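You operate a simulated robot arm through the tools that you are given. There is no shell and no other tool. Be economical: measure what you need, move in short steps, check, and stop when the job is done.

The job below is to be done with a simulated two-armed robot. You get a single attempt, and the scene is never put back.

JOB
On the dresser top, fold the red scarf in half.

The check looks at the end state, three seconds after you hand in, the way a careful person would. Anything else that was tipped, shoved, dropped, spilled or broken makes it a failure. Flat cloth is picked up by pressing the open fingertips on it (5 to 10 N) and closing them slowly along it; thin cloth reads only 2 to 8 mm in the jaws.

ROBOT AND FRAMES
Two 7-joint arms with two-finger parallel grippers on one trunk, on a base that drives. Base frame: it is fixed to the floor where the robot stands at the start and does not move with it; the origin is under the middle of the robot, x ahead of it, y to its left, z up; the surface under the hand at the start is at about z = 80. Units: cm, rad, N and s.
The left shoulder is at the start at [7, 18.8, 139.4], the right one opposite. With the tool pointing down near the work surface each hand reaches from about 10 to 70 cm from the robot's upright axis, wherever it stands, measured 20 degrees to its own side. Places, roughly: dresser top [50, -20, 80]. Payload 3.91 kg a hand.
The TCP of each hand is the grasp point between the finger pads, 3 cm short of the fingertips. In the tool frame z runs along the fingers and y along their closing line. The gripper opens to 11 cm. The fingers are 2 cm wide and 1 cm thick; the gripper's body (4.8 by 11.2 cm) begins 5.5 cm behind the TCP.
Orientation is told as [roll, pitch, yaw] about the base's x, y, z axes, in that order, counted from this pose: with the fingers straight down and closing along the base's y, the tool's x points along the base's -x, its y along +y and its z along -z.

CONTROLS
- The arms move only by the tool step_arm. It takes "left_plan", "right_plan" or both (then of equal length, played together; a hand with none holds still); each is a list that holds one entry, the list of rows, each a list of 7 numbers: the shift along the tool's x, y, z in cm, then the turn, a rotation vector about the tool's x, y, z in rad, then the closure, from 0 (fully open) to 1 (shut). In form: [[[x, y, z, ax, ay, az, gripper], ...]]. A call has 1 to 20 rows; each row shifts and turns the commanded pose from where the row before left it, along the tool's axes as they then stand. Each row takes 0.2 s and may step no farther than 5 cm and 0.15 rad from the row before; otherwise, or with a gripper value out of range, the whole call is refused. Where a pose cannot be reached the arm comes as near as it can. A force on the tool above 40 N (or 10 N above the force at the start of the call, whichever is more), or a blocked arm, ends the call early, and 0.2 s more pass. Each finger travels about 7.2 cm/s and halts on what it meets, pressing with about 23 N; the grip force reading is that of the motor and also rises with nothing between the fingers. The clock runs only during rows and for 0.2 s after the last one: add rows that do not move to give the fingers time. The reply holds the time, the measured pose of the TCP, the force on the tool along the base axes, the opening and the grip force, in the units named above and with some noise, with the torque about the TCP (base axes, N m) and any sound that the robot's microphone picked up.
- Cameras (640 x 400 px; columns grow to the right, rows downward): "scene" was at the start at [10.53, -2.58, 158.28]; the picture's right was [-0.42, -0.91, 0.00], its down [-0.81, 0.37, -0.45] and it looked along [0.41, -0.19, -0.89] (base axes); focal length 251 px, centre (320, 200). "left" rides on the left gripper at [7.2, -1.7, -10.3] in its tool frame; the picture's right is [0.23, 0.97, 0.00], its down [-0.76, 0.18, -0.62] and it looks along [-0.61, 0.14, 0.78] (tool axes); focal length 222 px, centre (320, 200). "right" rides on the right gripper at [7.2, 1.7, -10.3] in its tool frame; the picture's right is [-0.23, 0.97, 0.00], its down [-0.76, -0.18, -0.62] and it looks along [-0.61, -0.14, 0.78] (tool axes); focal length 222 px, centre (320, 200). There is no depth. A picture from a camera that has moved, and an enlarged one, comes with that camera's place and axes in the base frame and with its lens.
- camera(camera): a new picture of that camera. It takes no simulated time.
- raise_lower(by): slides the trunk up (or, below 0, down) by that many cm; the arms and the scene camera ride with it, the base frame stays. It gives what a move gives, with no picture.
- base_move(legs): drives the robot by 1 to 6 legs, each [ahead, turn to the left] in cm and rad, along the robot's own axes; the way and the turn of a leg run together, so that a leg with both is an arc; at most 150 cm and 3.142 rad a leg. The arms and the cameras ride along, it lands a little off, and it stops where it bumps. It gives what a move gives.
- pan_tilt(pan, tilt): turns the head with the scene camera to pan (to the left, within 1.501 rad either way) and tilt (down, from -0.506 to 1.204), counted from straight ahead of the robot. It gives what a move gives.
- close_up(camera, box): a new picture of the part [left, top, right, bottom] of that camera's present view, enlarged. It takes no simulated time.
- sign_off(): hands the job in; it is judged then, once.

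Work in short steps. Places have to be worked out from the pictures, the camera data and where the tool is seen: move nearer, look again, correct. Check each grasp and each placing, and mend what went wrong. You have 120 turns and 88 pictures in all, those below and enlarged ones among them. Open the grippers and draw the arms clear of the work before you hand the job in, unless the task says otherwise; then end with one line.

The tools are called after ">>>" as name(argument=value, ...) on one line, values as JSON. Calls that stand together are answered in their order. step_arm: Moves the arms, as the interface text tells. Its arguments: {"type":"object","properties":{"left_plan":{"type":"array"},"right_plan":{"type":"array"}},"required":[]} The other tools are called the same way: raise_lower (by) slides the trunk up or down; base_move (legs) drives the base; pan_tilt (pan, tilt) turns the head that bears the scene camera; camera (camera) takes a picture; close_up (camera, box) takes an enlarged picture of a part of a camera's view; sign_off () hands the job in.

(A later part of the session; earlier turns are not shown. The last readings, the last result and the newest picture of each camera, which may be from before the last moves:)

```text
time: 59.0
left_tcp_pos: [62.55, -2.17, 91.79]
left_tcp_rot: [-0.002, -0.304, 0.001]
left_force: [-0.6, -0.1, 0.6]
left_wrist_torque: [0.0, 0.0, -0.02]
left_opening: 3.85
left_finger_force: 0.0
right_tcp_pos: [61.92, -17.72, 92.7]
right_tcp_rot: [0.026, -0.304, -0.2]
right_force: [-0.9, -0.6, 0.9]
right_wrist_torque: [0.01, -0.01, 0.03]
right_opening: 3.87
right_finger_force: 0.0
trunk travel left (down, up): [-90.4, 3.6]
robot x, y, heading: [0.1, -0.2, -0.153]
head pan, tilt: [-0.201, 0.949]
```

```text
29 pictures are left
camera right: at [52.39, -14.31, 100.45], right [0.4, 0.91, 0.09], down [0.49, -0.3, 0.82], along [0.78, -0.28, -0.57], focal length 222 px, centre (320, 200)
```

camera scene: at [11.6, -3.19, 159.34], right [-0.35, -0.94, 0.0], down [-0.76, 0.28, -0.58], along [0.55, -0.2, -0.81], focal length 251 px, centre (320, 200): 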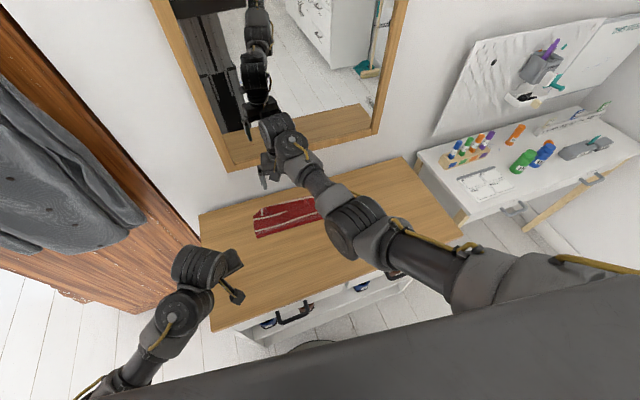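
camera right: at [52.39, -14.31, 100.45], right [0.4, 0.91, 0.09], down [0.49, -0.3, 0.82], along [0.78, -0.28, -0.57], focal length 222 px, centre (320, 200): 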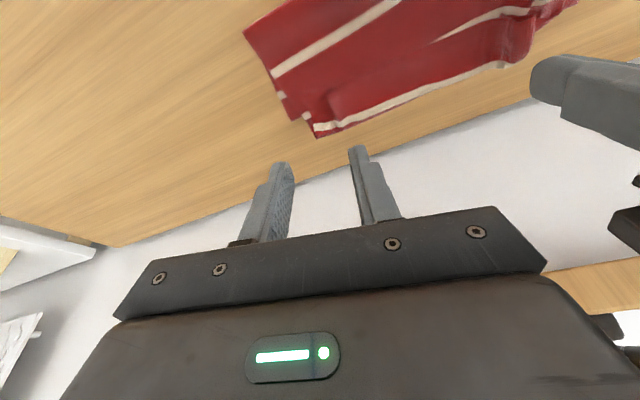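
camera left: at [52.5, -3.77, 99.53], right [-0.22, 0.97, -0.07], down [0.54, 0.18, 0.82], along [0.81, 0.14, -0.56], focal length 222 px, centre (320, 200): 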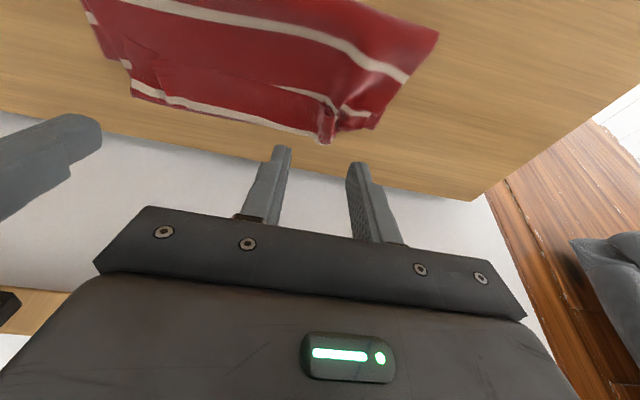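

Lower far edge is at x≈65.3, the crease at ≈68.5, so the strip between holds only the upper layer and its flap. Go above (67.2,−1.5) and (67.2,−16.5) and down near contact.

>>> step_arm(left_plan=[[[-2.22, 0.33, 0.69, 0, 0, 0, 0.7], [-2.22, 0.33, 0.69, 0, 0, 0, 0.7], [0.58, 0, 1.86, 0, 0, 0, 0.7], [0.58, 0, 1.86, 0, 0, 0, 0.7], [0.58, 0, 1.86, 0, 0, 0, 0.7], [0.58, 0, 1.86, 0, 0, 0, 0.7], [0, 0, 0, 0, 0, 0, 0.7]]], right_plan=[[[-2.38, 1.09, 0.73, 0, 0, 0, 0.72], [-2.38, 1.09, 0.73, 0, 0, 0, 0.72], [0.645, 0, 2.08, 0, 0, 0, 0.72], [0.645, 0, 2.08, 0, 0, 0, 0.72], [0.645, 0, 2.08, 0, 0, 0, 0.72], [0.645, 0, 2.08, 0, 0, 0, 0.72], [0, 0, 0, 0, 0, 0, 0.72]]])

>>> camera(camera="left")

>>> camera(camera="right")

```text
time: 60.6
left_tcp_pos: [67.28, -1.58, 83.84]
left_tcp_rot: [-0.004, -0.304, 0.0]
left_force: [1.1, 0.5, -0.3]
left_wrist_torque: [0.0, 0.0, -0.01]
left_opening: 3.31
left_finger_force: 0.0
right_tcp_pos: [66.81, -16.27, 85.64]
right_tcp_rot: [0.026, -0.307, -0.201]
right_force: [-0.8, 0.6, -0.7]
right_wrist_torque: [-0.01, 0.02, -0.02]
right_opening: 3.1
right_finger_force: 0.0
right hand out of reach, approached as far as the arm can: row 6
trunk travel left (down, up): [-90.4, 3.6]
robot x, y, heading: [0.06, 0.18, -0.151]
head pan, tilt: [-0.201, 0.949]
```

```text
28 pictures are left
camera left: at [57.26, -3.22, 91.57], right [-0.21, 0.97, -0.07], down [0.54, 0.18, 0.82], along [0.81, 0.14, -0.56], focal length 222 px, centre (320, 200)
```

left: 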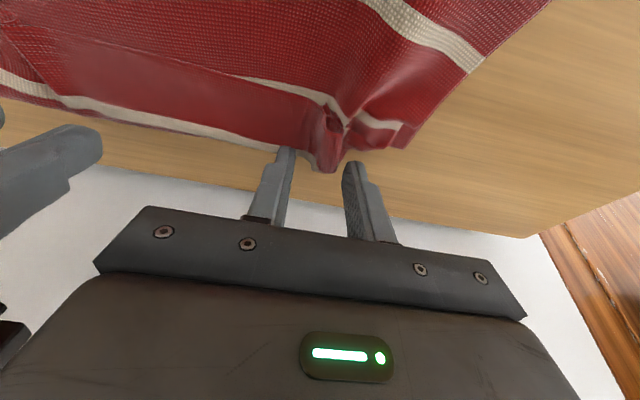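

```text
27 pictures are left
camera right: at [57.09, -12.83, 93.32], right [0.4, 0.91, 0.09], down [0.49, -0.3, 0.82], along [0.78, -0.28, -0.57], focal length 222 px, centre (320, 200)
```

right: 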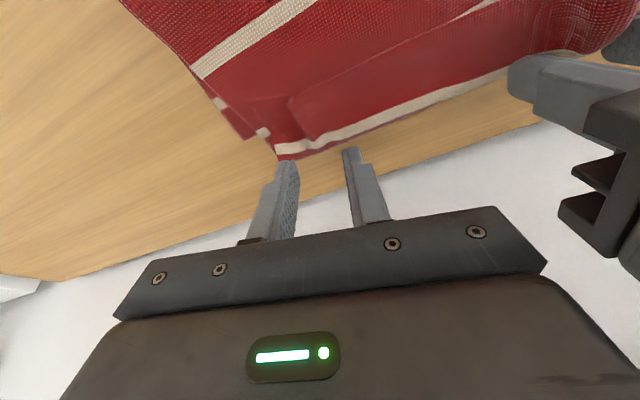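

Right is just out of reach at this height. I raise both hands 6 cm and lower the trunk 5 cm to gain reach.

>>> step_arm(left_plan=[[[-0.59, 0, -1.91, 0, 0, 0, 0.7], [-0.59, 0, -1.91, 0, 0, 0, 0.7], [-0.59, 0, -1.91, 0, 0, 0, 0.7], [0, 0, 0, 0, 0, 0, 0.7]]], right_plan=[[[-0.59, 0, -1.91, 0, 0, 0, 0.72], [-0.59, 0, -1.91, 0, 0, 0, 0.72], [-0.3, 0, -1, 0, 0, 0, 0.72], [0, 0, 0, 0, 0, 0, 0.72]]])

>>> raise_lower(by=-5)

```text
time: 61.6
left_tcp_pos: [67.17, -1.4, 89.8]
left_tcp_rot: [-0.003, -0.304, 0.0]
left_force: [0.0, 0.1, 0.5]
left_wrist_torque: [0.04, 0.02, 0.01]
left_opening: 3.3
left_finger_force: 0.2
right_tcp_pos: [66.68, -16.45, 90.5]
right_tcp_rot: [0.028, -0.305, -0.199]
right_force: [-0.3, -0.4, -0.1]
right_wrist_torque: [-0.01, 0.02, -0.05]
right_opening: 3.09
right_finger_force: 0.1
trunk travel left (down, up): [-90.4, 3.6]
robot x, y, heading: [0.19, 0.03, -0.151]
head pan, tilt: [-0.201, 0.949]
```

```text
time: 62.6
left_tcp_pos: [67.15, -1.3, 84.81]
left_tcp_rot: [-0.003, -0.307, 0.001]
left_force: [0.0, -0.4, 0.5]
left_wrist_torque: [0.0, 0.03, 0.0]
left_opening: 3.3
left_finger_force: 0.1
right_tcp_pos: [66.69, -16.55, 85.6]
right_tcp_rot: [0.025, -0.307, -0.199]
right_force: [0.5, 0.2, -0.1]
right_wrist_torque: [0.01, 0.0, 0.0]
right_opening: 3.07
right_finger_force: 0.1
trunk travel left (down, up): [-85.4, 8.6]
robot x, y, heading: [-0.34, -0.18, -0.147]
head pan, tilt: [-0.201, 0.949]
```

Good. Descend again to just above contact.

>>> step_arm(left_plan=[[[0.2, 0, 0.67, 0, 0, 0, 0.7], [0.2, 0, 0.67, 0, 0, 0, 0.7], [0.04, 0, 0.12, 0, 0, 0, 0.7], [0, 0, 0, 0, 0, 0, 0.7]]], right_plan=[[[0.13, 0.04, 1.11, 0, 0, 0, 0.72], [0.13, 0.04, 1.11, 0, 0, 0, 0.72], [0.05, 0, 0.15, 0, 0, 0, 0.72], [0, 0, 0, 0, 0, 0, 0.72]]])

```text
time: 63.6
left_tcp_pos: [67.08, -1.45, 83.28]
left_tcp_rot: [-0.003, -0.305, -0.002]
left_force: [0.5, 0.2, 1.1]
left_wrist_torque: [0.0, 0.03, 0.03]
left_opening: 3.32
left_finger_force: 0.1
right_tcp_pos: [67.05, -16.36, 83.29]
right_tcp_rot: [0.025, -0.307, -0.199]
right_force: [-0.1, -0.2, 4.7]
right_wrist_torque: [-0.1, 0.01, 0.02]
right_opening: 3.11
right_finger_force: 0.3
trunk travel left (down, up): [-85.4, 8.6]
robot x, y, heading: [0.04, 0.27, -0.158]
head pan, tilt: [-0.201, 0.949]
```

Contact starting. Press a little more and check.

>>> step_arm(left_plan=[[[0.03, 0, 0.1, 0, 0, 0, 0.7], [0.03, 0, 0.08, 0, 0, 0, 0.7], [0, 0, 0, 0, 0, 0, 0.7]]], right_plan=[[[0.03, 0, 0.1, 0, 0, 0, 0.72], [0, 0, 0, 0, 0, 0, 0.72], [0, 0, 0, 0, 0, 0, 0.72]]])

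```text
time: 64.4
left_tcp_pos: [67.06, -1.38, 83.25]
left_tcp_rot: [-0.001, -0.306, 0.0]
left_force: [-0.1, -0.1, 6.7]
left_wrist_torque: [-0.15, 0.03, -0.03]
left_opening: 3.3
left_finger_force: 0.1
right_tcp_pos: [67.01, -16.38, 83.27]
right_tcp_rot: [0.027, -0.309, -0.198]
right_force: [1.7, 0.5, 9.7]
right_wrist_torque: [-0.2, -0.01, 0.04]
right_opening: 3.12
right_finger_force: 0.0
trunk travel left (down, up): [-85.4, 8.6]
robot x, y, heading: [0.46, 0.16, -0.154]
head pan, tilt: [-0.201, 0.949]
```

Close slowly with slight extra press.

>>> step_arm(left_plan=[[[0, 0, 0.02, 0, 0, 0, 0.72], [0, 0, 0, 0, 0, 0, 0.74], [0, 0, 0.02, 0, 0, 0, 0.76], [0, 0, 0, 0, 0, 0, 0.78], [0, 0, 0.02, 0, 0, 0, 0.8], [0, 0, 0, 0, 0, 0, 0.82], [0, 0, 0, 0, 0, 0, 0.84], [0, 0, 0, 0, 0, 0, 0.86], [0, 0, 0, 0, 0, 0, 0.88], [0, 0, 0, 0, 0, 0, 0.9], [0, 0, 0, 0, 0, 0, 0.92], [0, 0, 0, 0, 0, 0, 0.94], [0, 0, 0, 0, 0, 0, 0.96], [0, 0, 0, 0, 0, 0, 0.98], [0, 0, 0, 0, 0, 0, 1], [0, 0, 0, 0, 0, 0, 1]]], right_plan=[[[0, 0, 0.02, 0, 0, 0, 0.73], [0, 0, 0, 0, 0, 0, 0.74], [0, 0, 0.02, 0, 0, 0, 0.76], [0, 0, 0, 0, 0, 0, 0.78], [0, 0, 0.02, 0, 0, 0, 0.8], [0, 0, 0, 0, 0, 0, 0.82], [0, 0, 0.02, 0, 0, 0, 0.84], [0, 0, 0, 0, 0, 0, 0.86], [0, 0, 0, 0, 0, 0, 0.88], [0, 0, 0, 0, 0, 0, 0.9], [0, 0, 0, 0, 0, 0, 0.92], [0, 0, 0, 0, 0, 0, 0.94], [0, 0, 0, 0, 0, 0, 0.96], [0, 0, 0, 0, 0, 0, 0.98], [0, 0, 0, 0, 0, 0, 1], [0, 0, 0, 0, 0, 0, 1]]])

```text
time: 67.8
left_tcp_pos: [67.02, -1.34, 83.28]
left_tcp_rot: [-0.004, -0.309, 0.0]
left_force: [-0.9, -3.9, 2.6]
left_wrist_torque: [-0.14, 0.03, 0.04]
left_opening: 0.27
left_finger_force: 23.1
right_tcp_pos: [66.87, -16.39, 83.16]
right_tcp_rot: [0.03, -0.308, -0.199]
right_force: [-1.3, 1.6, 22.9]
right_wrist_torque: [0.03, 0.02, 0.0]
right_opening: 0.02
right_finger_force: 22.8
trunk travel left (down, up): [-85.4, 8.6]
robot x, y, heading: [-0.07, 0.03, -0.15]
head pan, tilt: [-0.201, 0.949]
```

Left has it (2.7 mm); the right reads nearly zero. Look at it.

>>> camera(camera="right")

```text
26 pictures are left
camera right: at [57.23, -13.07, 90.98], right [0.4, 0.91, 0.09], down [0.49, -0.3, 0.82], along [0.78, -0.28, -0.56], focal length 222 px, centre (320, 200)
```

right: 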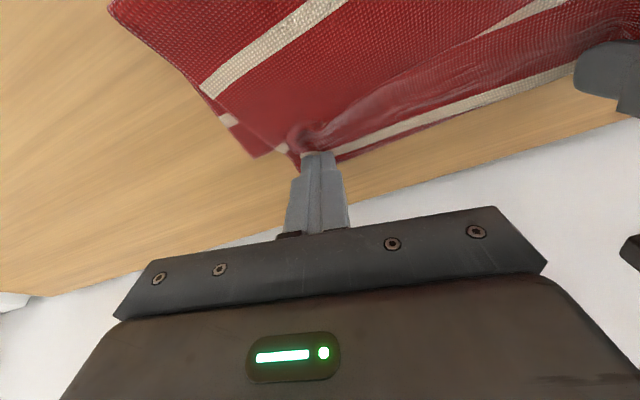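

Tension lines run to the right fingertips, so they may hold a thin pinch. Lift both 2 cm and read.

>>> step_arm(left_plan=[[[-0.15, 0, -0.48, 0, 0, 0, 1], [-0.15, 0, -0.48, 0, 0, 0, 1], [-0.15, 0, -0.48, 0, 0, 0, 1], [-0.15, 0, -0.48, 0, 0, 0, 1]]], right_plan=[[[-0.15, 0, -0.48, 0, 0, 0, 1], [-0.15, 0, -0.48, 0, 0, 0, 1], [-0.15, 0, -0.48, 0, 0, 0, 1], [-0.15, 0, -0.48, 0, 0, 0, 1]]])

>>> camera(camera="right")

```text
time: 68.8
left_tcp_pos: [67.17, -1.27, 84.99]
left_tcp_rot: [-0.004, -0.305, 0.001]
left_force: [-0.2, 0.2, -0.2]
left_wrist_torque: [-0.01, -0.03, -0.03]
left_opening: 0.24
left_finger_force: 22.7
right_tcp_pos: [67.09, -16.55, 85.01]
right_tcp_rot: [0.027, -0.304, -0.2]
right_force: [0.6, 0.5, 0.5]
right_wrist_torque: [-0.03, 0.02, 0.0]
right_opening: 0.0
right_finger_force: 22.6
trunk travel left (down, up): [-85.4, 8.6]
robot x, y, heading: [-0.02, 0.03, -0.153]
head pan, tilt: [-0.201, 0.949]
```

```text
25 pictures are left
camera right: at [57.43, -13.17, 92.71], right [0.4, 0.91, 0.09], down [0.49, -0.3, 0.82], along [0.78, -0.28, -0.57], focal length 222 px, centre (320, 200)
```

right: 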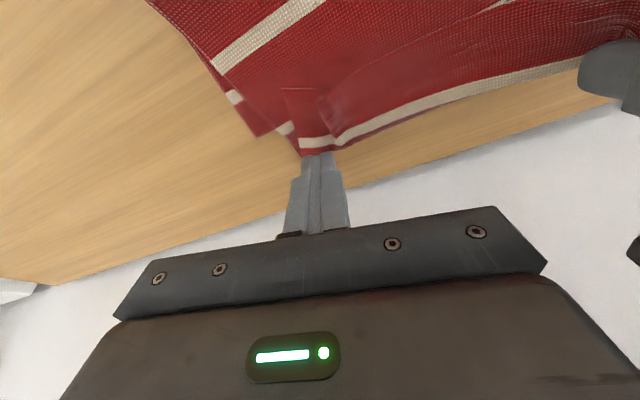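

Slipped. The strong lean leaves only the finger's rear edge on the cloth; I straighten the right hand to ~0.12 rad, reopen and retry there.

>>> step_arm(right_plan=[[[0, 0, -0.5, 0, 0, 0, 0.9], [0, 0, 0, 0, 0.09, 0, 0.8], [0, 0, 0, 0, 0.09, 0, 0.7], [0, 0, 0, 0, 0, 0, 0.68], [0.1, 0, 0.8, 0, 0, 0, 0.68], [0.1, 0, 0.8, 0, 0, 0, 0.68], [0.05, 0, 0.4, 0, 0, 0, 0.68], [0, 0, 0, 0, 0, 0, 0.68]]])

>>> camera(camera="right")

```text
time: 70.6
left_tcp_pos: [67.22, -1.33, 85.3]
left_tcp_rot: [-0.003, -0.305, 0.0]
left_force: [0.0, -0.3, -0.2]
left_wrist_torque: [0.02, -0.03, -0.04]
left_opening: 0.26
left_finger_force: 22.8
right_tcp_pos: [65.8, -16.22, 83.82]
right_tcp_rot: [0.025, -0.127, -0.193]
right_force: [0.4, -0.4, 0.2]
right_wrist_torque: [0.02, -0.01, -0.02]
right_opening: 3.5
right_finger_force: 0.0
right hand out of reach, approached as far as the arm can: row 5, 6
trunk travel left (down, up): [-85.4, 8.6]
robot x, y, heading: [0.07, -0.25, -0.151]
head pan, tilt: [-0.201, 0.949]
```

```text
24 pictures are left
camera right: at [57.62, -13.31, 93.15], right [0.41, 0.91, 0.05], down [0.63, -0.32, 0.71], along [0.66, -0.25, -0.7], focal length 222 px, centre (320, 200)
```

right: 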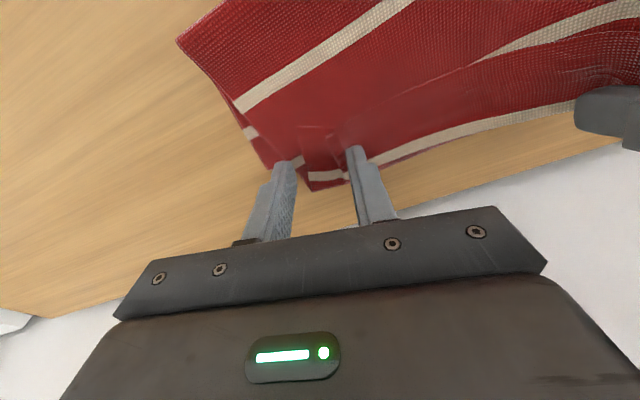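

The upper layer's right corner is now at y≈−17.8, so my −y finger is off it. Shift 1.8 cm to +y and press there.

>>> step_arm(right_plan=[[[0, 1, -0.3, 0, 0, 0, 0.68], [0.1, 0.8, 0, 0, 0, 0, 0.68], [0, 0, 0.3, 0, 0, 0, 0.68], [0.05, 0, 0.3, 0, 0, 0, 0.68], [0.05, 0, 0.2, 0, 0, 0, 0.68], [0, 0, 0, 0, 0, 0, 0.68]]])

```text
time: 72.0
left_tcp_pos: [67.24, -1.33, 84.99]
left_tcp_rot: [-0.004, -0.306, 0.0]
left_force: [-0.1, 1.3, 0.1]
left_wrist_torque: [-0.01, 0.0, -0.03]
left_opening: 0.25
left_finger_force: 22.9
right_tcp_pos: [65.45, -14.46, 83.58]
right_tcp_rot: [0.026, -0.125, -0.195]
right_force: [-0.1, 0.5, -0.7]
right_wrist_torque: [-0.02, 0.0, 0.01]
right_opening: 3.51
right_finger_force: 0.0
right hand out of reach, approached as far as the arm can: row 3
trunk travel left (down, up): [-85.4, 8.6]
robot x, y, heading: [-0.5, 0.01, -0.15]
head pan, tilt: [-0.201, 0.949]
```

Right is still reach-limited. Raise both hands 6 cm (left keeps its pinch) and lower the trunk another 6 cm.

>>> step_arm(left_plan=[[[-0.59, 0, -1.91, 0, 0, 0, 1], [-0.59, 0, -1.91, 0, 0, 0, 1], [-0.59, 0, -1.91, 0, 0, 0, 1], [0, 0, 0, 0, 0, 0, 1]]], right_plan=[[[-0.2, 0, -2, 0, 0, 0, 0.68], [-0.2, 0, -2, 0, 0, 0, 0.68], [-0.2, 0, -2, 0, 0, 0, 0.68], [0, 0, 0, 0, 0, 0, 0.68]]])

>>> raise_lower(by=-6)

>>> camera(camera="right")

```text
time: 73.0
left_tcp_pos: [67.2, -1.29, 91.04]
left_tcp_rot: [-0.006, -0.306, 0.001]
left_force: [-0.7, 1.1, -0.1]
left_wrist_torque: [0.02, 0.02, 0.01]
left_opening: 0.24
left_finger_force: 23.1
right_tcp_pos: [65.49, -14.57, 89.54]
right_tcp_rot: [0.024, -0.125, -0.195]
right_force: [0.1, 0.2, 0.6]
right_wrist_torque: [-0.02, -0.02, 0.0]
right_opening: 3.51
right_finger_force: 0.0
trunk travel left (down, up): [-85.4, 8.6]
robot x, y, heading: [0.09, -0.01, -0.151]
head pan, tilt: [-0.201, 0.949]
```

```text
time: 74.0
left_tcp_pos: [67.17, -1.42, 85.14]
left_tcp_rot: [-0.003, -0.306, 0.0]
left_force: [-1.1, -0.4, -0.1]
left_wrist_torque: [0.0, 0.02, -0.01]
left_opening: 0.26
left_finger_force: 23.2
right_tcp_pos: [65.39, -14.61, 83.73]
right_tcp_rot: [0.026, -0.125, -0.193]
right_force: [-0.7, 0.4, -0.2]
right_wrist_torque: [-0.01, 0.01, 0.03]
right_opening: 3.53
right_finger_force: 0.1
trunk travel left (down, up): [-79.4, 14.6]
robot x, y, heading: [0.01, 0.12, -0.155]
head pan, tilt: [-0.201, 0.949]
```

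```text
23 pictures are left
camera right: at [57.33, -11.52, 93.15], right [0.41, 0.91, 0.05], down [0.63, -0.32, 0.71], along [0.66, -0.25, -0.7], focal length 222 px, centre (320, 200)
```

right: 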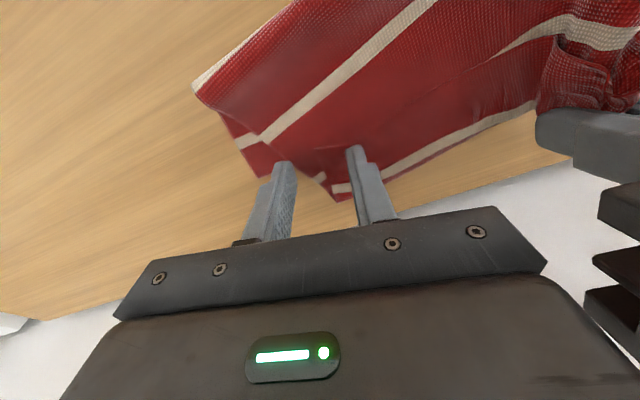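

Left's pinch is pulling the layer sideways. I set it down and release, clear it, then get the difficult right pinch first.

>>> step_arm(left_plan=[[[0.1, -0.5, 0.9, 0, 0, 0, 1], [0.1, -0.5, 0.8, 0, 0, 0, 1], [0, 0, 0, 0, 0, 0, 0.9], [0, 0, 0, 0, 0, 0, 0.8], [0, 0, 0, 0, 0, 0, 0.65], [0, 0, 0, 0, 0, 0, 0.6], [0, 0, -2, 0, 0, 0, 0.6], [0, 0, -2, 0, 0, 0, 0.6], [0, 1, -2, 0, 0, 0, 0.6], [0, 1, -2, 0, 0, 0, 0.6], [0, 1, -2, 0, 0, 0, 0.6]]], right_plan=[[[0, 0, -1, 0, 0, 0, 0.68], [0, 0, -1, 0, 0, 0, 0.68], [0, 0, -1, 0, 0, 0, 0.68], [0, 0, -1, 0, 0, 0, 0.68], [0, 0, -1, 0, 0, 0, 0.68], [0, 0, -1, 0, 0, 0, 0.68], [0, 0, 0, 0, 0, 0, 0.68], [0, 0, 0, 0, 0, 0, 0.68], [0, 0, 0, 0, 0, 0, 0.68], [0, 0, 0, 0, 0, 0, 0.68], [0, 0, 0, 0, 0, 0, 0.68]]])

>>> camera(camera="right")

```text
time: 76.4
left_tcp_pos: [64.6, 0.95, 92.87]
left_tcp_rot: [-0.002, -0.307, -0.003]
left_force: [0.1, 0.0, -0.4]
left_wrist_torque: [0.01, 0.01, -0.03]
left_opening: 4.4
left_finger_force: 0.0
right_tcp_pos: [64.67, -14.54, 89.7]
right_tcp_rot: [0.024, -0.125, -0.193]
right_force: [-0.1, 0.2, -0.5]
right_wrist_torque: [0.02, 0.03, -0.01]
right_opening: 3.52
right_finger_force: 0.0
trunk travel left (down, up): [-79.4, 14.6]
robot x, y, heading: [-0.03, -0.04, -0.154]
head pan, tilt: [-0.201, 0.949]
```

```text
22 pictures are left
camera right: at [56.51, -11.52, 99.12], right [0.41, 0.91, 0.05], down [0.63, -0.32, 0.71], along [0.66, -0.26, -0.7], focal length 222 px, centre (320, 200)
```

right: 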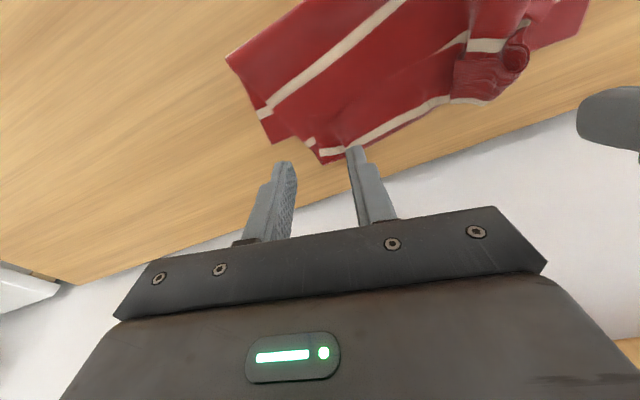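

Upper right corner is at (69.4,−16.3), crease at x≈69. Right goes to tip (67.8,−13.3), descending near contact.

>>> step_arm(right_plan=[[[-1.22, 0.87, 0.15, 0, 0, 0, 0.72], [-1.22, 0.87, 0.15, 0, 0, 0, 0.72], [0.24, 0, 1.88, 0, 0, 0, 0.72], [0.24, 0, 1.88, 0, 0, 0, 0.72], [0.24, 0, 1.88, 0, 0, 0, 0.72], [0, 0, 0.4, 0, 0, 0, 0.72], [0, 0, 0.2, 0, 0, 0, 0.72], [0, 0, 0, 0, 0, 0, 0.72]]])

>>> camera(camera="right")

```text
time: 78.2
left_tcp_pos: [64.74, 0.81, 92.85]
left_tcp_rot: [-0.003, -0.305, 0.002]
left_force: [-0.9, 0.5, 0.1]
left_wrist_torque: [0.02, 0.04, -0.01]
left_opening: 4.4
left_finger_force: 0.1
right_tcp_pos: [67.52, -13.04, 83.39]
right_tcp_rot: [0.028, -0.125, -0.192]
right_force: [0.1, -0.4, -0.2]
right_wrist_torque: [0.03, 0.0, -0.03]
right_opening: 3.07
right_finger_force: 0.1
trunk travel left (down, up): [-79.4, 14.6]
robot x, y, heading: [-0.4, -0.0, -0.154]
head pan, tilt: [-0.201, 0.949]
```

```text
21 pictures are left
camera right: at [59.4, -10.11, 92.88], right [0.41, 0.91, 0.05], down [0.63, -0.32, 0.71], along [0.66, -0.25, -0.7], focal length 222 px, centre (320, 200)
```

right: 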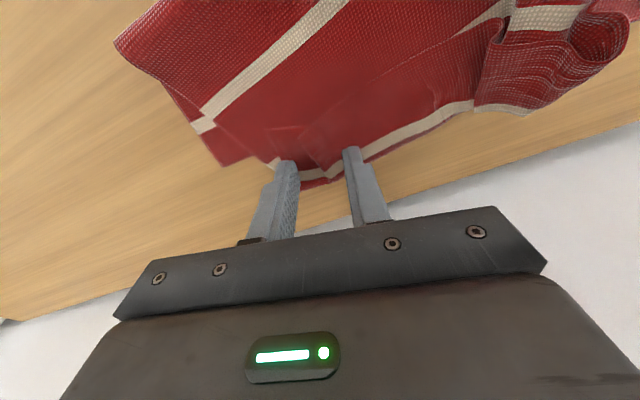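

In place. Press.

>>> step_arm(right_plan=[[[0.02, 0, 0.15, 0, 0, 0, 0.72], [0.02, 0, 0.12, 0, 0, 0, 0.72], [0, 0, 0, 0, 0, 0, 0.72], [0, 0, 0, 0, 0, 0, 0.72]]])

```text
time: 79.2
left_tcp_pos: [64.59, 0.89, 92.91]
left_tcp_rot: [-0.003, -0.307, 0.0]
left_force: [0.4, 0.1, -0.4]
left_wrist_torque: [-0.05, 0.03, 0.01]
left_opening: 4.38
left_finger_force: 0.0
right_tcp_pos: [67.49, -13.1, 83.33]
right_tcp_rot: [0.026, -0.126, -0.193]
right_force: [-1.2, 0.1, 6.1]
right_wrist_torque: [-0.12, 0.06, -0.02]
right_opening: 3.08
right_finger_force: 0.1
trunk travel left (down, up): [-79.4, 14.6]
robot x, y, heading: [0.25, 0.13, -0.151]
head pan, tilt: [-0.201, 0.949]
```

6 N, but with slight roll; I level it (0.026) and close slowly with a little more press.

>>> step_arm(right_plan=[[[0, 0, 0, 0.026, 0, 0, 0.72], [0, 0, 0.06, 0, 0, 0, 0.72], [0, 0, 0, 0, 0, 0, 0.74], [0, 0, 0, 0, 0, 0, 0.76], [0, 0, 0.02, 0, 0, 0, 0.78], [0, 0, 0, 0, 0, 0, 0.8], [0, 0, 0, 0, 0, 0, 0.82], [0, 0, 0, 0, 0, 0, 0.84], [0, 0, 0, 0, 0, 0, 0.86], [0, 0, 0, 0, 0, 0, 0.88], [0, 0, 0, 0, 0, 0, 0.9], [0, 0, 0, 0, 0, 0, 0.92], [0, 0, 0, 0, 0, 0, 0.94], [0, 0, 0, 0, 0, 0, 0.96], [0, 0, 0, 0, 0, 0, 0.98], [0, 0, 0, 0, 0, 0, 1], [0, 0, 0, 0, 0, 0, 1]]])

```text
time: 82.8
left_tcp_pos: [64.54, 0.79, 93.15]
left_tcp_rot: [-0.003, -0.308, 0.0]
left_force: [0.4, -0.1, -1.5]
left_wrist_torque: [-0.02, -0.03, 0.0]
left_opening: 4.41
left_finger_force: 0.1
right_tcp_pos: [67.44, -13.1, 83.26]
right_tcp_rot: [0.001, -0.129, -0.194]
right_force: [1.0, -0.7, 12.6]
right_wrist_torque: [-0.03, 0.03, 0.05]
right_opening: 0.25
right_finger_force: 22.4
trunk travel left (down, up): [-79.4, 14.6]
robot x, y, heading: [0.08, 0.41, -0.152]
head pan, tilt: [-0.201, 0.949]
```

Right holds (2.5 mm). Now the left: look at the standing pleat.

>>> camera(camera="left")

```text
20 pictures are left
camera left: at [54.47, -0.9, 100.75], right [-0.21, 0.97, -0.07], down [0.54, 0.18, 0.82], along [0.81, 0.14, -0.56], focal length 222 px, centre (320, 200)
```

left: 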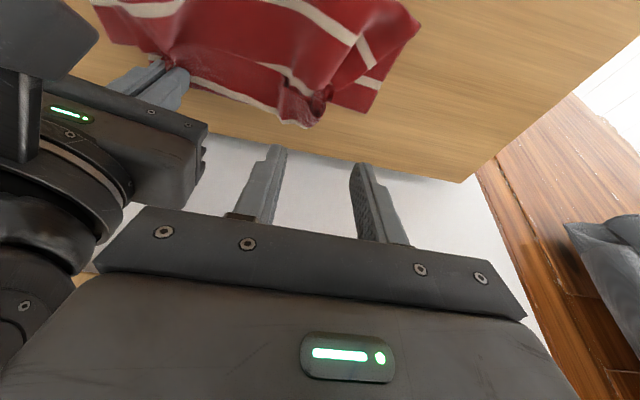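

Pleat at about (68.5,−1.3). I shift the right hand with its cloth 2 cm to −y for clearance, then bring the left, less leaned, down around the pleat.

>>> step_arm(right_plan=[[[-0.1, 0, -0.7, 0, 0, 0, 1], [-0.1, -0.6, -0.7, 0, 0, 0, 1], [0, -0.7, 0, 0, 0, 0, 1], [0, -0.7, 0, 0, 0, 0, 1], [0, 0, 0, 0, 0, 0, 1], [0, 0, 0, 0, 0, 0, 1], [0, 0, 0, 0, 0, 0, 1], [0, 0, 0, 0, 0, 0, 1], [0, 0, 0, 0, 0, 0, 1]]], left_plan=[[[0, 0, 0, 0, 0.075, 0, 0.65], [0, 0, 0, 0, 0.075, 0, 0.65], [-1.33, -0.7, 0.21, 0, 0, 0, 0.65], [-1.33, -0.8, 0.21, 0, 0, 0, 0.65], [0.28, 0, 1.82, 0, 0, 0, 0.65], [0.28, 0, 1.82, 0, 0, 0, 0.65], [0.28, 0, 1.82, 0, 0, 0, 0.65], [0.28, 0, 1.82, 0, 0, 0, 0.65], [0.28, 0, 1.4, 0, 0, 0, 0.65]]])

>>> camera(camera="left")

```text
time: 84.8
left_tcp_pos: [67.18, -0.64, 84.11]
left_tcp_rot: [-0.003, -0.155, -0.002]
left_force: [0.1, -0.8, -0.3]
left_wrist_torque: [0.01, 0.02, 0.01]
left_opening: 3.83
left_finger_force: 0.1
right_tcp_pos: [67.24, -15.08, 84.46]
right_tcp_rot: [-0.001, -0.126, -0.194]
right_force: [0.3, 0.5, 0.6]
right_wrist_torque: [0.01, -0.03, 0.05]
right_opening: 0.24
right_finger_force: 23.1
trunk travel left (down, up): [-79.4, 14.6]
robot x, y, heading: [0.11, -0.11, -0.152]
head pan, tilt: [-0.201, 0.949]
```

```text
19 pictures are left
camera left: at [58.38, -2.42, 93.23], right [-0.22, 0.97, -0.04], down [0.66, 0.18, 0.73], along [0.72, 0.14, -0.68], focal length 222 px, centre (320, 200)
```

left: 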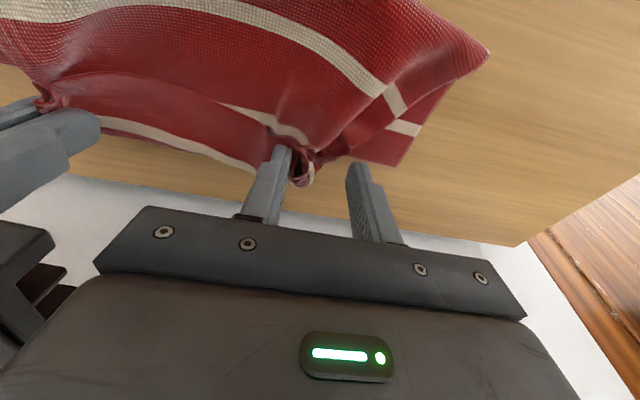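

Pleat is between the fingers but near the −y one: shift 0.7 to −y and press.

>>> step_arm(left_plan=[[[0, -0.7, -0.3, 0, 0, 0, 0.65], [0.08, 0, 0.6, 0, 0, 0, 0.65], [0.06, 0, 0.4, 0, 0, 0, 0.65], [0.03, 0, 0.2, 0, 0, 0, 0.65], [0, 0, 0, 0, 0, 0, 0.65], [0, 0, 0, 0, 0, 0, 0.65]]])

```text
time: 86.2
left_tcp_pos: [67.16, -1.51, 83.31]
left_tcp_rot: [-0.003, -0.158, -0.001]
left_force: [-0.6, -0.7, 6.2]
left_wrist_torque: [-0.19, 0.02, 0.01]
left_opening: 3.87
left_finger_force: 0.2
right_tcp_pos: [67.22, -15.11, 84.5]
right_tcp_rot: [0.0, -0.127, -0.194]
right_force: [1.6, -0.3, 0.0]
right_wrist_torque: [0.02, 0.0, -0.02]
right_opening: 0.22
right_finger_force: 22.6
trunk travel left (down, up): [-79.4, 14.6]
robot x, y, heading: [0.18, -0.12, -0.154]
head pan, tilt: [-0.201, 0.949]
```

6 N. Close slowly, then lift both 2 cm and look.

>>> step_arm(left_plan=[[[0, 0, 0.03, 0, 0, 0, 0.68], [0, 0, 0, 0, 0, 0, 0.71], [0, 0, 0, 0, 0, 0, 0.74], [0, 0, 0, 0, 0, 0, 0.77], [0, 0, 0, 0, 0, 0, 0.8], [0, 0, 0, 0, 0, 0, 0.83], [0, 0, 0, 0, 0, 0, 0.86], [0, 0, 0, 0, 0, 0, 0.89], [0, 0, 0, 0, 0, 0, 0.92], [0, 0, 0, 0, 0, 0, 0.95], [0, 0, 0, 0, 0, 0, 0.98], [0, 0, 0, 0, 0, 0, 1], [0, 0, 0, 0, 0, 0, 1], [-0.15, 0, -1, 0, 0, 0, 1], [-0.15, 0, -1, 0, 0, 0, 1], [0, 0, 0, 0, 0, 0, 1]]], right_plan=[[[0, 0, 0, 0, 0, 0, 1], [0, 0, 0, 0, 0, 0, 1], [0, 0, 0, 0, 0, 0, 1], [0, 0, 0, 0, 0, 0, 1], [0, 0, 0, 0, 0, 0, 1], [0, 0, 0, 0, 0, 0, 1], [0, 0, 0, 0, 0, 0, 1], [0, 0, 0, 0, 0, 0, 1], [0, 0, 0, 0, 0, 0, 1], [0, 0, 0, 0, 0, 0, 1], [0, 0, 0, 0, 0, 0, 1], [0, 0, 0, 0, 0, 0, 1], [0, 0, 0, 0, 0, 0, 1], [-0.1, 0, -0.5, 0, 0, 0, 1], [-0.1, 0, -0.5, 0, 0, 0, 1], [0, 0, 0, 0, 0, 0, 1]]])

>>> camera(camera="left")

```text
time: 89.6
left_tcp_pos: [67.11, -1.55, 85.15]
left_tcp_rot: [-0.003, -0.155, -0.001]
left_force: [0.5, -0.9, 0.3]
left_wrist_torque: [-0.05, -0.01, -0.02]
left_opening: 0.33
left_finger_force: 23.4
right_tcp_pos: [67.33, -15.14, 85.6]
right_tcp_rot: [0.001, -0.126, -0.194]
right_force: [-0.5, 0.9, 0.5]
right_wrist_torque: [0.03, 0.01, -0.03]
right_opening: 0.23
right_finger_force: 23.5
trunk travel left (down, up): [-79.4, 14.6]
robot x, y, heading: [0.07, 0.19, -0.153]
head pan, tilt: [-0.201, 0.949]
```

```text
18 pictures are left
camera left: at [58.3, -3.18, 94.35], right [-0.22, 0.97, -0.04], down [0.66, 0.18, 0.73], along [0.72, 0.14, -0.68], focal length 222 px, centre (320, 200)
```

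left: 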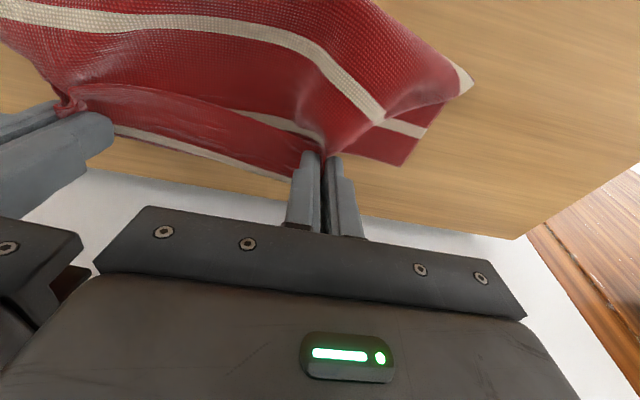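

Both pinches hold. I move back 4 cm, then raise the trunk 8 cm, which lifts the cloth and keeps the arms' earlier, collision-free geometry.

>>> step_arm(left_plan=[[[1.9, 0, -1.3, 0, 0, 0, 1], [1.9, 0, -0.9, 0, 0, 0, 1], [0, 0, 0, 0, 0, 0, 1]]], right_plan=[[[1.9, -0.38, -1.2, 0, 0, 0, 1], [1.9, -0.38, -0.8, 0, 0, 0, 1], [0, 0, 0, 0, 0, 0, 1]]])

>>> raise_lower(by=8)

```text
time: 90.4
left_tcp_pos: [62.95, -1.42, 86.91]
left_tcp_rot: [-0.004, -0.155, -0.002]
left_force: [-0.1, -3.5, 0.3]
left_wrist_torque: [-0.1, 0.03, -0.01]
left_opening: 0.31
left_finger_force: 23.0
right_tcp_pos: [63.16, -15.13, 86.98]
right_tcp_rot: [0.001, -0.124, -0.194]
right_force: [-0.4, 2.4, -0.7]
right_wrist_torque: [0.08, -0.03, 0.01]
right_opening: 0.24
right_finger_force: 23.1
trunk travel left (down, up): [-79.4, 14.6]
robot x, y, heading: [0.57, 0.03, -0.157]
head pan, tilt: [-0.201, 0.949]
```

```text
time: 91.5
left_tcp_pos: [63.05, -1.51, 94.81]
left_tcp_rot: [-0.004, -0.155, -0.002]
left_force: [-0.5, -3.0, -0.5]
left_wrist_torque: [-0.09, 0.01, -0.03]
left_opening: 0.31
left_finger_force: 23.3
right_tcp_pos: [63.26, -15.3, 94.85]
right_tcp_rot: [0.001, -0.127, -0.194]
right_force: [0.4, 2.0, 0.3]
right_wrist_torque: [0.1, 0.01, -0.04]
right_opening: 0.21
right_finger_force: 22.6
trunk travel left (down, up): [-87.4, 6.6]
robot x, y, heading: [0.11, -0.01, -0.155]
head pan, tilt: [-0.201, 0.949]
```

Holding well. Swing the upper layer back toward the robot and down to about x=44, z=88.

>>> step_arm(left_plan=[[[2.22, 0, -0.35, 0, 0, 0, 1], [2.22, 0, -0.35, 0, 0, 0, 1], [2.8, 0, 0.07, 0, 0, 0, 1], [2.8, 0, 0.07, 0, 0, 0, 1], [2.7, 0, 1.1, 0, 0, 0, 1], [2.7, 0, 1.1, 0, 0, 0, 1], [2.16, 0, 0.83, 0, 0, 0, 1], [2.16, 0, 0.83, 0, 0, 0, 1], [0, 0, 0, 0, 0, 0, 1]]], right_plan=[[[2.19, -0.43, -0.28, 0, 0, 0, 1], [2.19, -0.43, -0.28, 0, 0, 0, 1], [2.74, -0.53, 0.16, 0, 0, 0, 1], [2.74, -0.53, 0.16, 0, 0, 0, 1], [2.62, -0.48, 1.18, 0, 0, 0, 1], [2.62, -0.48, 1.18, 0, 0, 0, 1], [2.08, -0.39, 0.89, 0, 0, 0, 1], [2.08, -0.39, 0.89, 0, 0, 0, 1], [0, 0, 0, 0, 0, 0, 1]]])

>>> camera(camera="left")

>>> camera(camera="right")

```text
time: 92.5
left_tcp_pos: [53.89, -1.4, 94.22]
left_tcp_rot: [-0.005, -0.157, -0.003]
left_force: [0.2, -2.1, 0.7]
left_wrist_torque: [-0.06, -0.01, -0.03]
left_opening: 0.36
left_finger_force: 23.4
right_tcp_pos: [54.17, -15.09, 94.41]
right_tcp_rot: [0.0, -0.135, -0.194]
right_force: [1.0, 4.6, -2.5]
right_wrist_torque: [-0.32, -0.08, -0.34]
right_opening: 0.23
right_finger_force: 23.2
trunk travel left (down, up): [-87.4, 6.6]
robot x, y, heading: [-0.05, -0.2, -0.153]
head pan, tilt: [-0.201, 0.949]
stopped in row 4 (right hand): the force on the tool passed its limit at 50 N (the readings are from after the stop); the commanded pose is now the measured one
```

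```text
17 pictures are left
camera left: at [45.02, -3.04, 103.33], right [-0.22, 0.97, -0.04], down [0.65, 0.18, 0.73], along [0.72, 0.14, -0.68], focal length 222 px, centre (320, 200)
```

left: 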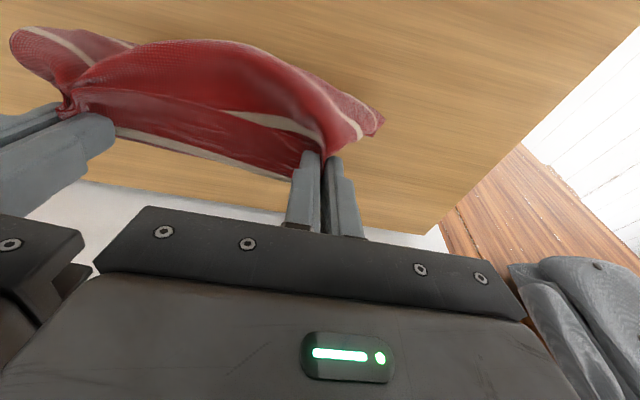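

```text
16 pictures are left
camera right: at [46.01, -11.88, 103.67], right [0.41, 0.91, 0.03], down [0.62, -0.3, 0.72], along [0.67, -0.27, -0.69], focal length 222 px, centre (320, 200)
```

right: 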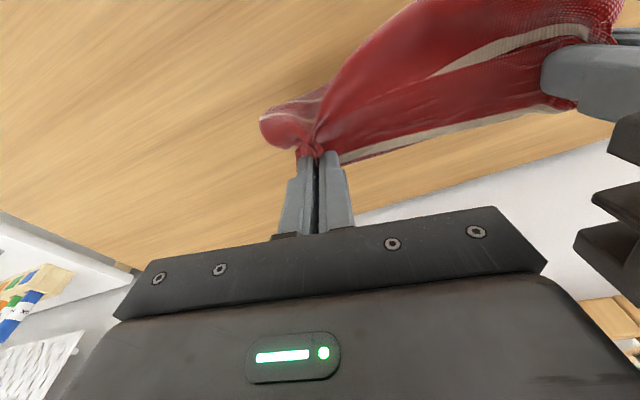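

The right gripper brushed its forearm again. I turn the right hand's yaw a further −0.2 and the left's +0.15, then continue carefully.

>>> step_arm(left_plan=[[[0, 0, 0, 0, 0, -0.05, 1], [0, 0, 0, 0, 0, -0.05, 1], [0, 0, 0, 0, 0, -0.05, 1], [2.62, 0.37, 0.81, 0, 0, 0, 1], [2.62, 0.37, 0.81, 0, 0, 0, 1], [2.62, 0.37, 0.81, 0, 0, 0, 1], [0, 0, 0, 0, 0, 0, 1]]], right_plan=[[[0, 0, 0, 0, 0, 0.07, 1], [0, 0, 0, 0, 0, 0.07, 1], [0, 0, 0, 0, 0, 0.07, 1], [2.44, -0.97, 0.89, 0, 0, 0, 1], [2.44, -0.97, 0.89, 0, 0, 0, 1], [2.44, -0.97, 0.89, 0, 0, 0, 1], [0, 0, 0, 0, 0, 0, 1]]])

>>> camera(camera="scene")

>>> camera(camera="left")

```text
time: 94.1
left_tcp_pos: [46.44, -1.35, 90.48]
left_tcp_rot: [-0.027, -0.154, 0.147]
left_force: [-0.5, -2.8, -0.2]
left_wrist_torque: [-0.08, -0.02, -0.07]
left_opening: 0.34
left_finger_force: 23.2
right_tcp_pos: [47.16, -15.15, 90.72]
right_tcp_rot: [0.028, -0.13, -0.404]
right_force: [0.8, 3.4, 0.2]
right_wrist_torque: [0.07, 0.03, 0.07]
right_opening: 0.23
right_finger_force: 22.7
trunk travel left (down, up): [-87.4, 6.6]
robot x, y, heading: [-0.02, 0.22, -0.151]
head pan, tilt: [-0.201, 0.949]
```

```text
15 pictures are left
camera scene: at [11.66, -3.23, 156.33], right [-0.35, -0.94, 0.0], down [-0.76, 0.28, -0.58], along [0.55, -0.2, -0.81], focal length 251 px, centre (320, 200)
```

scene: 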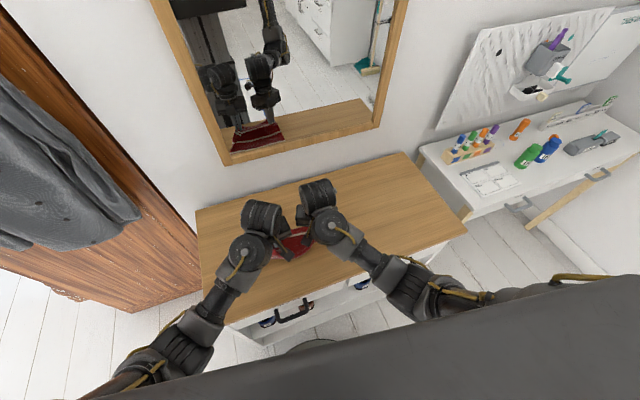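

```text
14 pictures are left
camera left: at [38.05, -4.1, 99.67], right [-0.36, 0.93, -0.06], down [0.62, 0.29, 0.73], along [0.69, 0.23, -0.68], focal length 222 px, centre (320, 200)
```

left: 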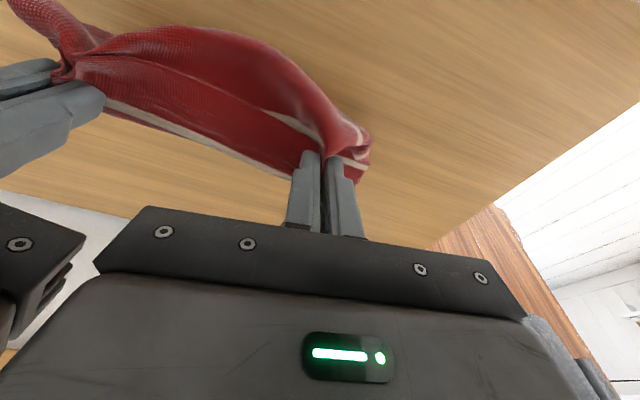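

No cloth lies beyond the grips, so the whole scarf seems to have come along. The mirror shows it from behind; zoom there.

>>> close_up(camera="scene", box=[210, 80, 330, 155])

```text
5.33 times, centred on (270, 118) of scene
camera zoom: at [11.66, -3.23, 156.33], right [-0.35, -0.94, 0.0], down [-0.76, 0.28, -0.58], along [0.55, -0.2, -0.81], focal length 1338 px, centre (587, 640)
```

zoom: 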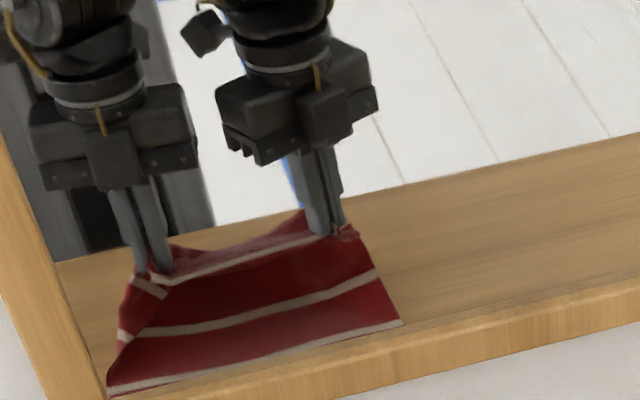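

The mirror shows the sheet unfolded, hanging from the grips toward the wall with the flap free. Best now is to lay it flat properly: lift it fully off, carry it forward, then lower while drawing back. First raise the trunk 6.5 cm and the hands 11 cm, forward to x≈58.

>>> raise_lower(by=6.5)

>>> step_arm(left_plan=[[[-2.15, -0.28, -1.52, 0, 0, 0, 1], [-2.15, -0.28, -1.52, 0, 0, 0, 1], [-2.15, -0.28, -1.52, 0, 0, 0, 1], [-2.15, -0.28, -1.52, 0, 0, 0, 1], [-2.15, -0.28, -1.52, 0, 0, 0, 1], [-2.15, -0.28, -1.52, 0, 0, 0, 1], [0, 0, 0, 0, 0, 0, 1]]], right_plan=[[[-1.91, 0.72, -1.6, 0, 0, 0, 1], [-1.91, 0.72, -1.6, 0, 0, 0, 1], [-1.91, 0.72, -1.6, 0, 0, 0, 1], [-1.91, 0.72, -1.6, 0, 0, 0, 1], [-1.91, 0.72, -1.6, 0, 0, 0, 1], [-1.91, 0.72, -1.6, 0, 0, 0, 1], [0, 0, 0, 0, 0, 0, 1]]])

>>> camera(camera="scene")

```text
time: 95.2
left_tcp_pos: [46.51, -1.49, 96.94]
left_tcp_rot: [-0.026, -0.155, 0.15]
left_force: [0.2, -2.2, 0.5]
left_wrist_torque: [-0.07, 0.01, -0.07]
left_opening: 0.33
left_finger_force: 22.8
right_tcp_pos: [47.05, -15.23, 97.16]
right_tcp_rot: [0.028, -0.13, -0.405]
right_force: [0.4, 2.6, -0.1]
right_wrist_torque: [0.09, -0.03, 0.06]
right_opening: 0.23
right_finger_force: 22.8
trunk travel left (down, up): [-93.9, 0.1]
robot x, y, heading: [-0.01, 0.03, -0.155]
head pan, tilt: [-0.201, 0.949]
```

```text
time: 96.8
left_tcp_pos: [58.08, -0.96, 108.12]
left_tcp_rot: [-0.026, -0.153, 0.149]
left_force: [-0.4, -11.2, 0.4]
left_wrist_torque: [-0.35, 0.02, -0.11]
left_opening: 0.37
left_finger_force: 23.1
right_tcp_pos: [57.92, -15.34, 108.37]
right_tcp_rot: [0.028, -0.13, -0.406]
right_force: [0.9, 12.0, -0.1]
right_wrist_torque: [0.33, -0.02, 0.09]
right_opening: 0.23
right_finger_force: 22.8
trunk travel left (down, up): [-93.9, 0.1]
robot x, y, heading: [-0.02, 0.14, -0.149]
head pan, tilt: [-0.201, 0.949]
```

```text
12 pictures are left
camera scene: at [11.55, -3.22, 162.84], right [-0.35, -0.94, 0.0], down [-0.76, 0.28, -0.58], along [0.55, -0.2, -0.81], focal length 251 px, centre (320, 200)
```

scene: 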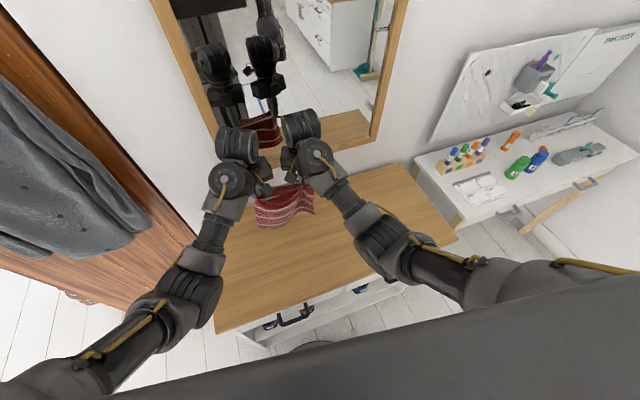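

The scarf hangs from the hands now. Zoom to see whether it hangs fully open; also ease the 11 N sideways tension.

>>> step_arm(left_plan=[[[0, -0.25, 0, 0, 0, 0, 1], [0, -0.25, 0, 0, 0, 0, 1], [0, 0, 0, 0, 0, 0, 1], [0, 0, 0, 0, 0, 0, 1]]], right_plan=[[[0, 0.25, 0, 0, 0, 0, 1], [0, 0.25, 0, 0, 0, 0, 1], [0, 0, 0, 0, 0, 0, 1], [0, 0, 0, 0, 0, 0, 1]]])

>>> close_up(camera="scene", box=[200, 100, 360, 240])

```text
time: 97.8
left_tcp_pos: [58.06, -1.55, 107.89]
left_tcp_rot: [-0.025, -0.155, 0.151]
left_force: [-1.3, 0.0, 0.1]
left_wrist_torque: [0.02, 0.04, -0.02]
left_opening: 0.34
left_finger_force: 23.0
right_tcp_pos: [58.15, -15.07, 108.29]
right_tcp_rot: [0.027, -0.13, -0.406]
right_force: [0.3, 0.1, -0.4]
right_wrist_torque: [0.0, 0.03, 0.06]
right_opening: 0.25
right_finger_force: 22.9
trunk travel left (down, up): [-93.9, 0.1]
robot x, y, heading: [-0.16, 0.3, -0.154]
head pan, tilt: [-0.201, 0.949]
```

```text
2.86 times, centred on (280, 170) of scene
camera zoom: at [11.63, -3.22, 162.84], right [-0.35, -0.94, 0.0], down [-0.76, 0.28, -0.58], along [0.55, -0.2, -0.81], focal length 717 px, centre (434, 286)
```

zoom: 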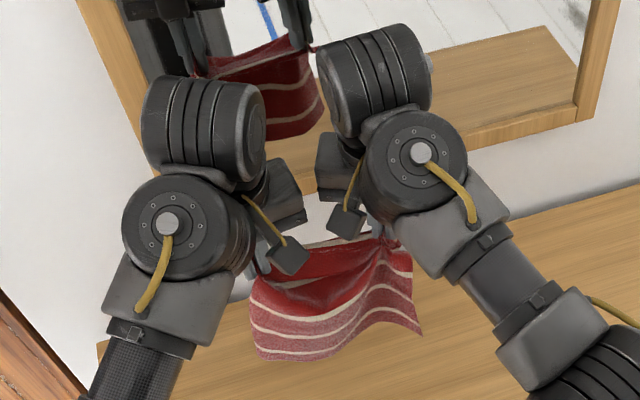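

It hangs open with its lower edge just over the top. Carry it 5 cm forward, then lower diagonally toward the robot so it lays itself flat.

>>> step_arm(left_plan=[[[-1.63, -0.25, 0.25, 0, 0, 0, 1], [-1.63, -0.25, 0.25, 0, 0, 0, 1], [-1.63, -0.25, 0.25, 0, 0, 0, 1], [0, 0, 0, 0, 0, 0, 1], [0, 0, 0, 0, 0, 0, 1], [0.3, 0, 1.9, 0, 0, 0, 1], [1.79, 0.227, 1.745, 0, 0, 0, 1], [1.79, 0.227, 1.745, 0, 0, 0, 1], [1.79, 0.227, 1.745, 0, 0, 0, 1], [1.79, 0.227, 1.745, 0, 0, 0, 1], [1.79, 0.227, 1.745, 0, 0, 0, 1], [1.79, 0.227, 1.745, 0, 0, 0, 1], [1.79, 0.227, 1.745, 0, 0, 0, 1], [1.79, 0.227, 1.745, 0, 0, 0, 1], [1.79, 0.227, 1.745, 0, 0, 0, 1], [0, 0, 0, 0, 0, 0, 1]]], right_plan=[[[-1.52, 0.66, 0.2, 0, 0, 0, 1], [-1.52, 0.66, 0.2, 0, 0, 0, 1], [-1.52, 0.66, 0.2, 0, 0, 0, 1], [0, 0, 0, 0, 0, 0, 1], [0, 0, 0, 0, 0, 0, 1], [0.26, 0, 1.95, 0, 0, 0, 1], [1.645, -0.6, 1.8, 0, 0, 0, 1], [1.645, -0.6, 1.8, 0, 0, 0, 1], [1.645, -0.6, 1.8, 0, 0, 0, 1], [1.645, -0.6, 1.8, 0, 0, 0, 1], [1.645, -0.6, 1.8, 0, 0, 0, 1], [1.645, -0.6, 1.8, 0, 0, 0, 1], [1.645, -0.6, 1.8, 0, 0, 0, 1], [1.645, -0.6, 1.8, 0, 0, 0, 1], [1.645, -0.6, 1.8, 0, 0, 0, 1], [0, 0, 0, 0, 0, 0, 1]]])

>>> camera(camera="left")

```text
time: 101.2
left_tcp_pos: [49.5, -2.15, 87.96]
left_tcp_rot: [-0.025, -0.154, 0.151]
left_force: [0.9, -0.7, 0.6]
left_wrist_torque: [-0.02, 0.02, 0.0]
left_opening: 0.31
left_finger_force: 23.5
right_tcp_pos: [49.63, -14.28, 88.38]
right_tcp_rot: [0.028, -0.128, -0.405]
right_force: [0.6, 0.8, 0.3]
right_wrist_torque: [0.06, 0.02, 0.0]
right_opening: 0.23
right_finger_force: 23.1
trunk travel left (down, up): [-93.9, 0.1]
robot x, y, heading: [0.12, -0.13, -0.154]
head pan, tilt: [-0.201, 0.949]
```

```text
10 pictures are left
camera left: at [40.99, -4.77, 97.15], right [-0.36, 0.93, -0.06], down [0.62, 0.29, 0.73], along [0.69, 0.23, -0.68], focal length 222 px, centre (320, 200)
```

left: 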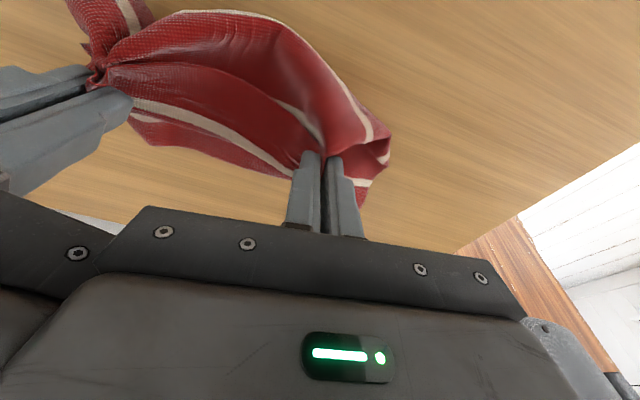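

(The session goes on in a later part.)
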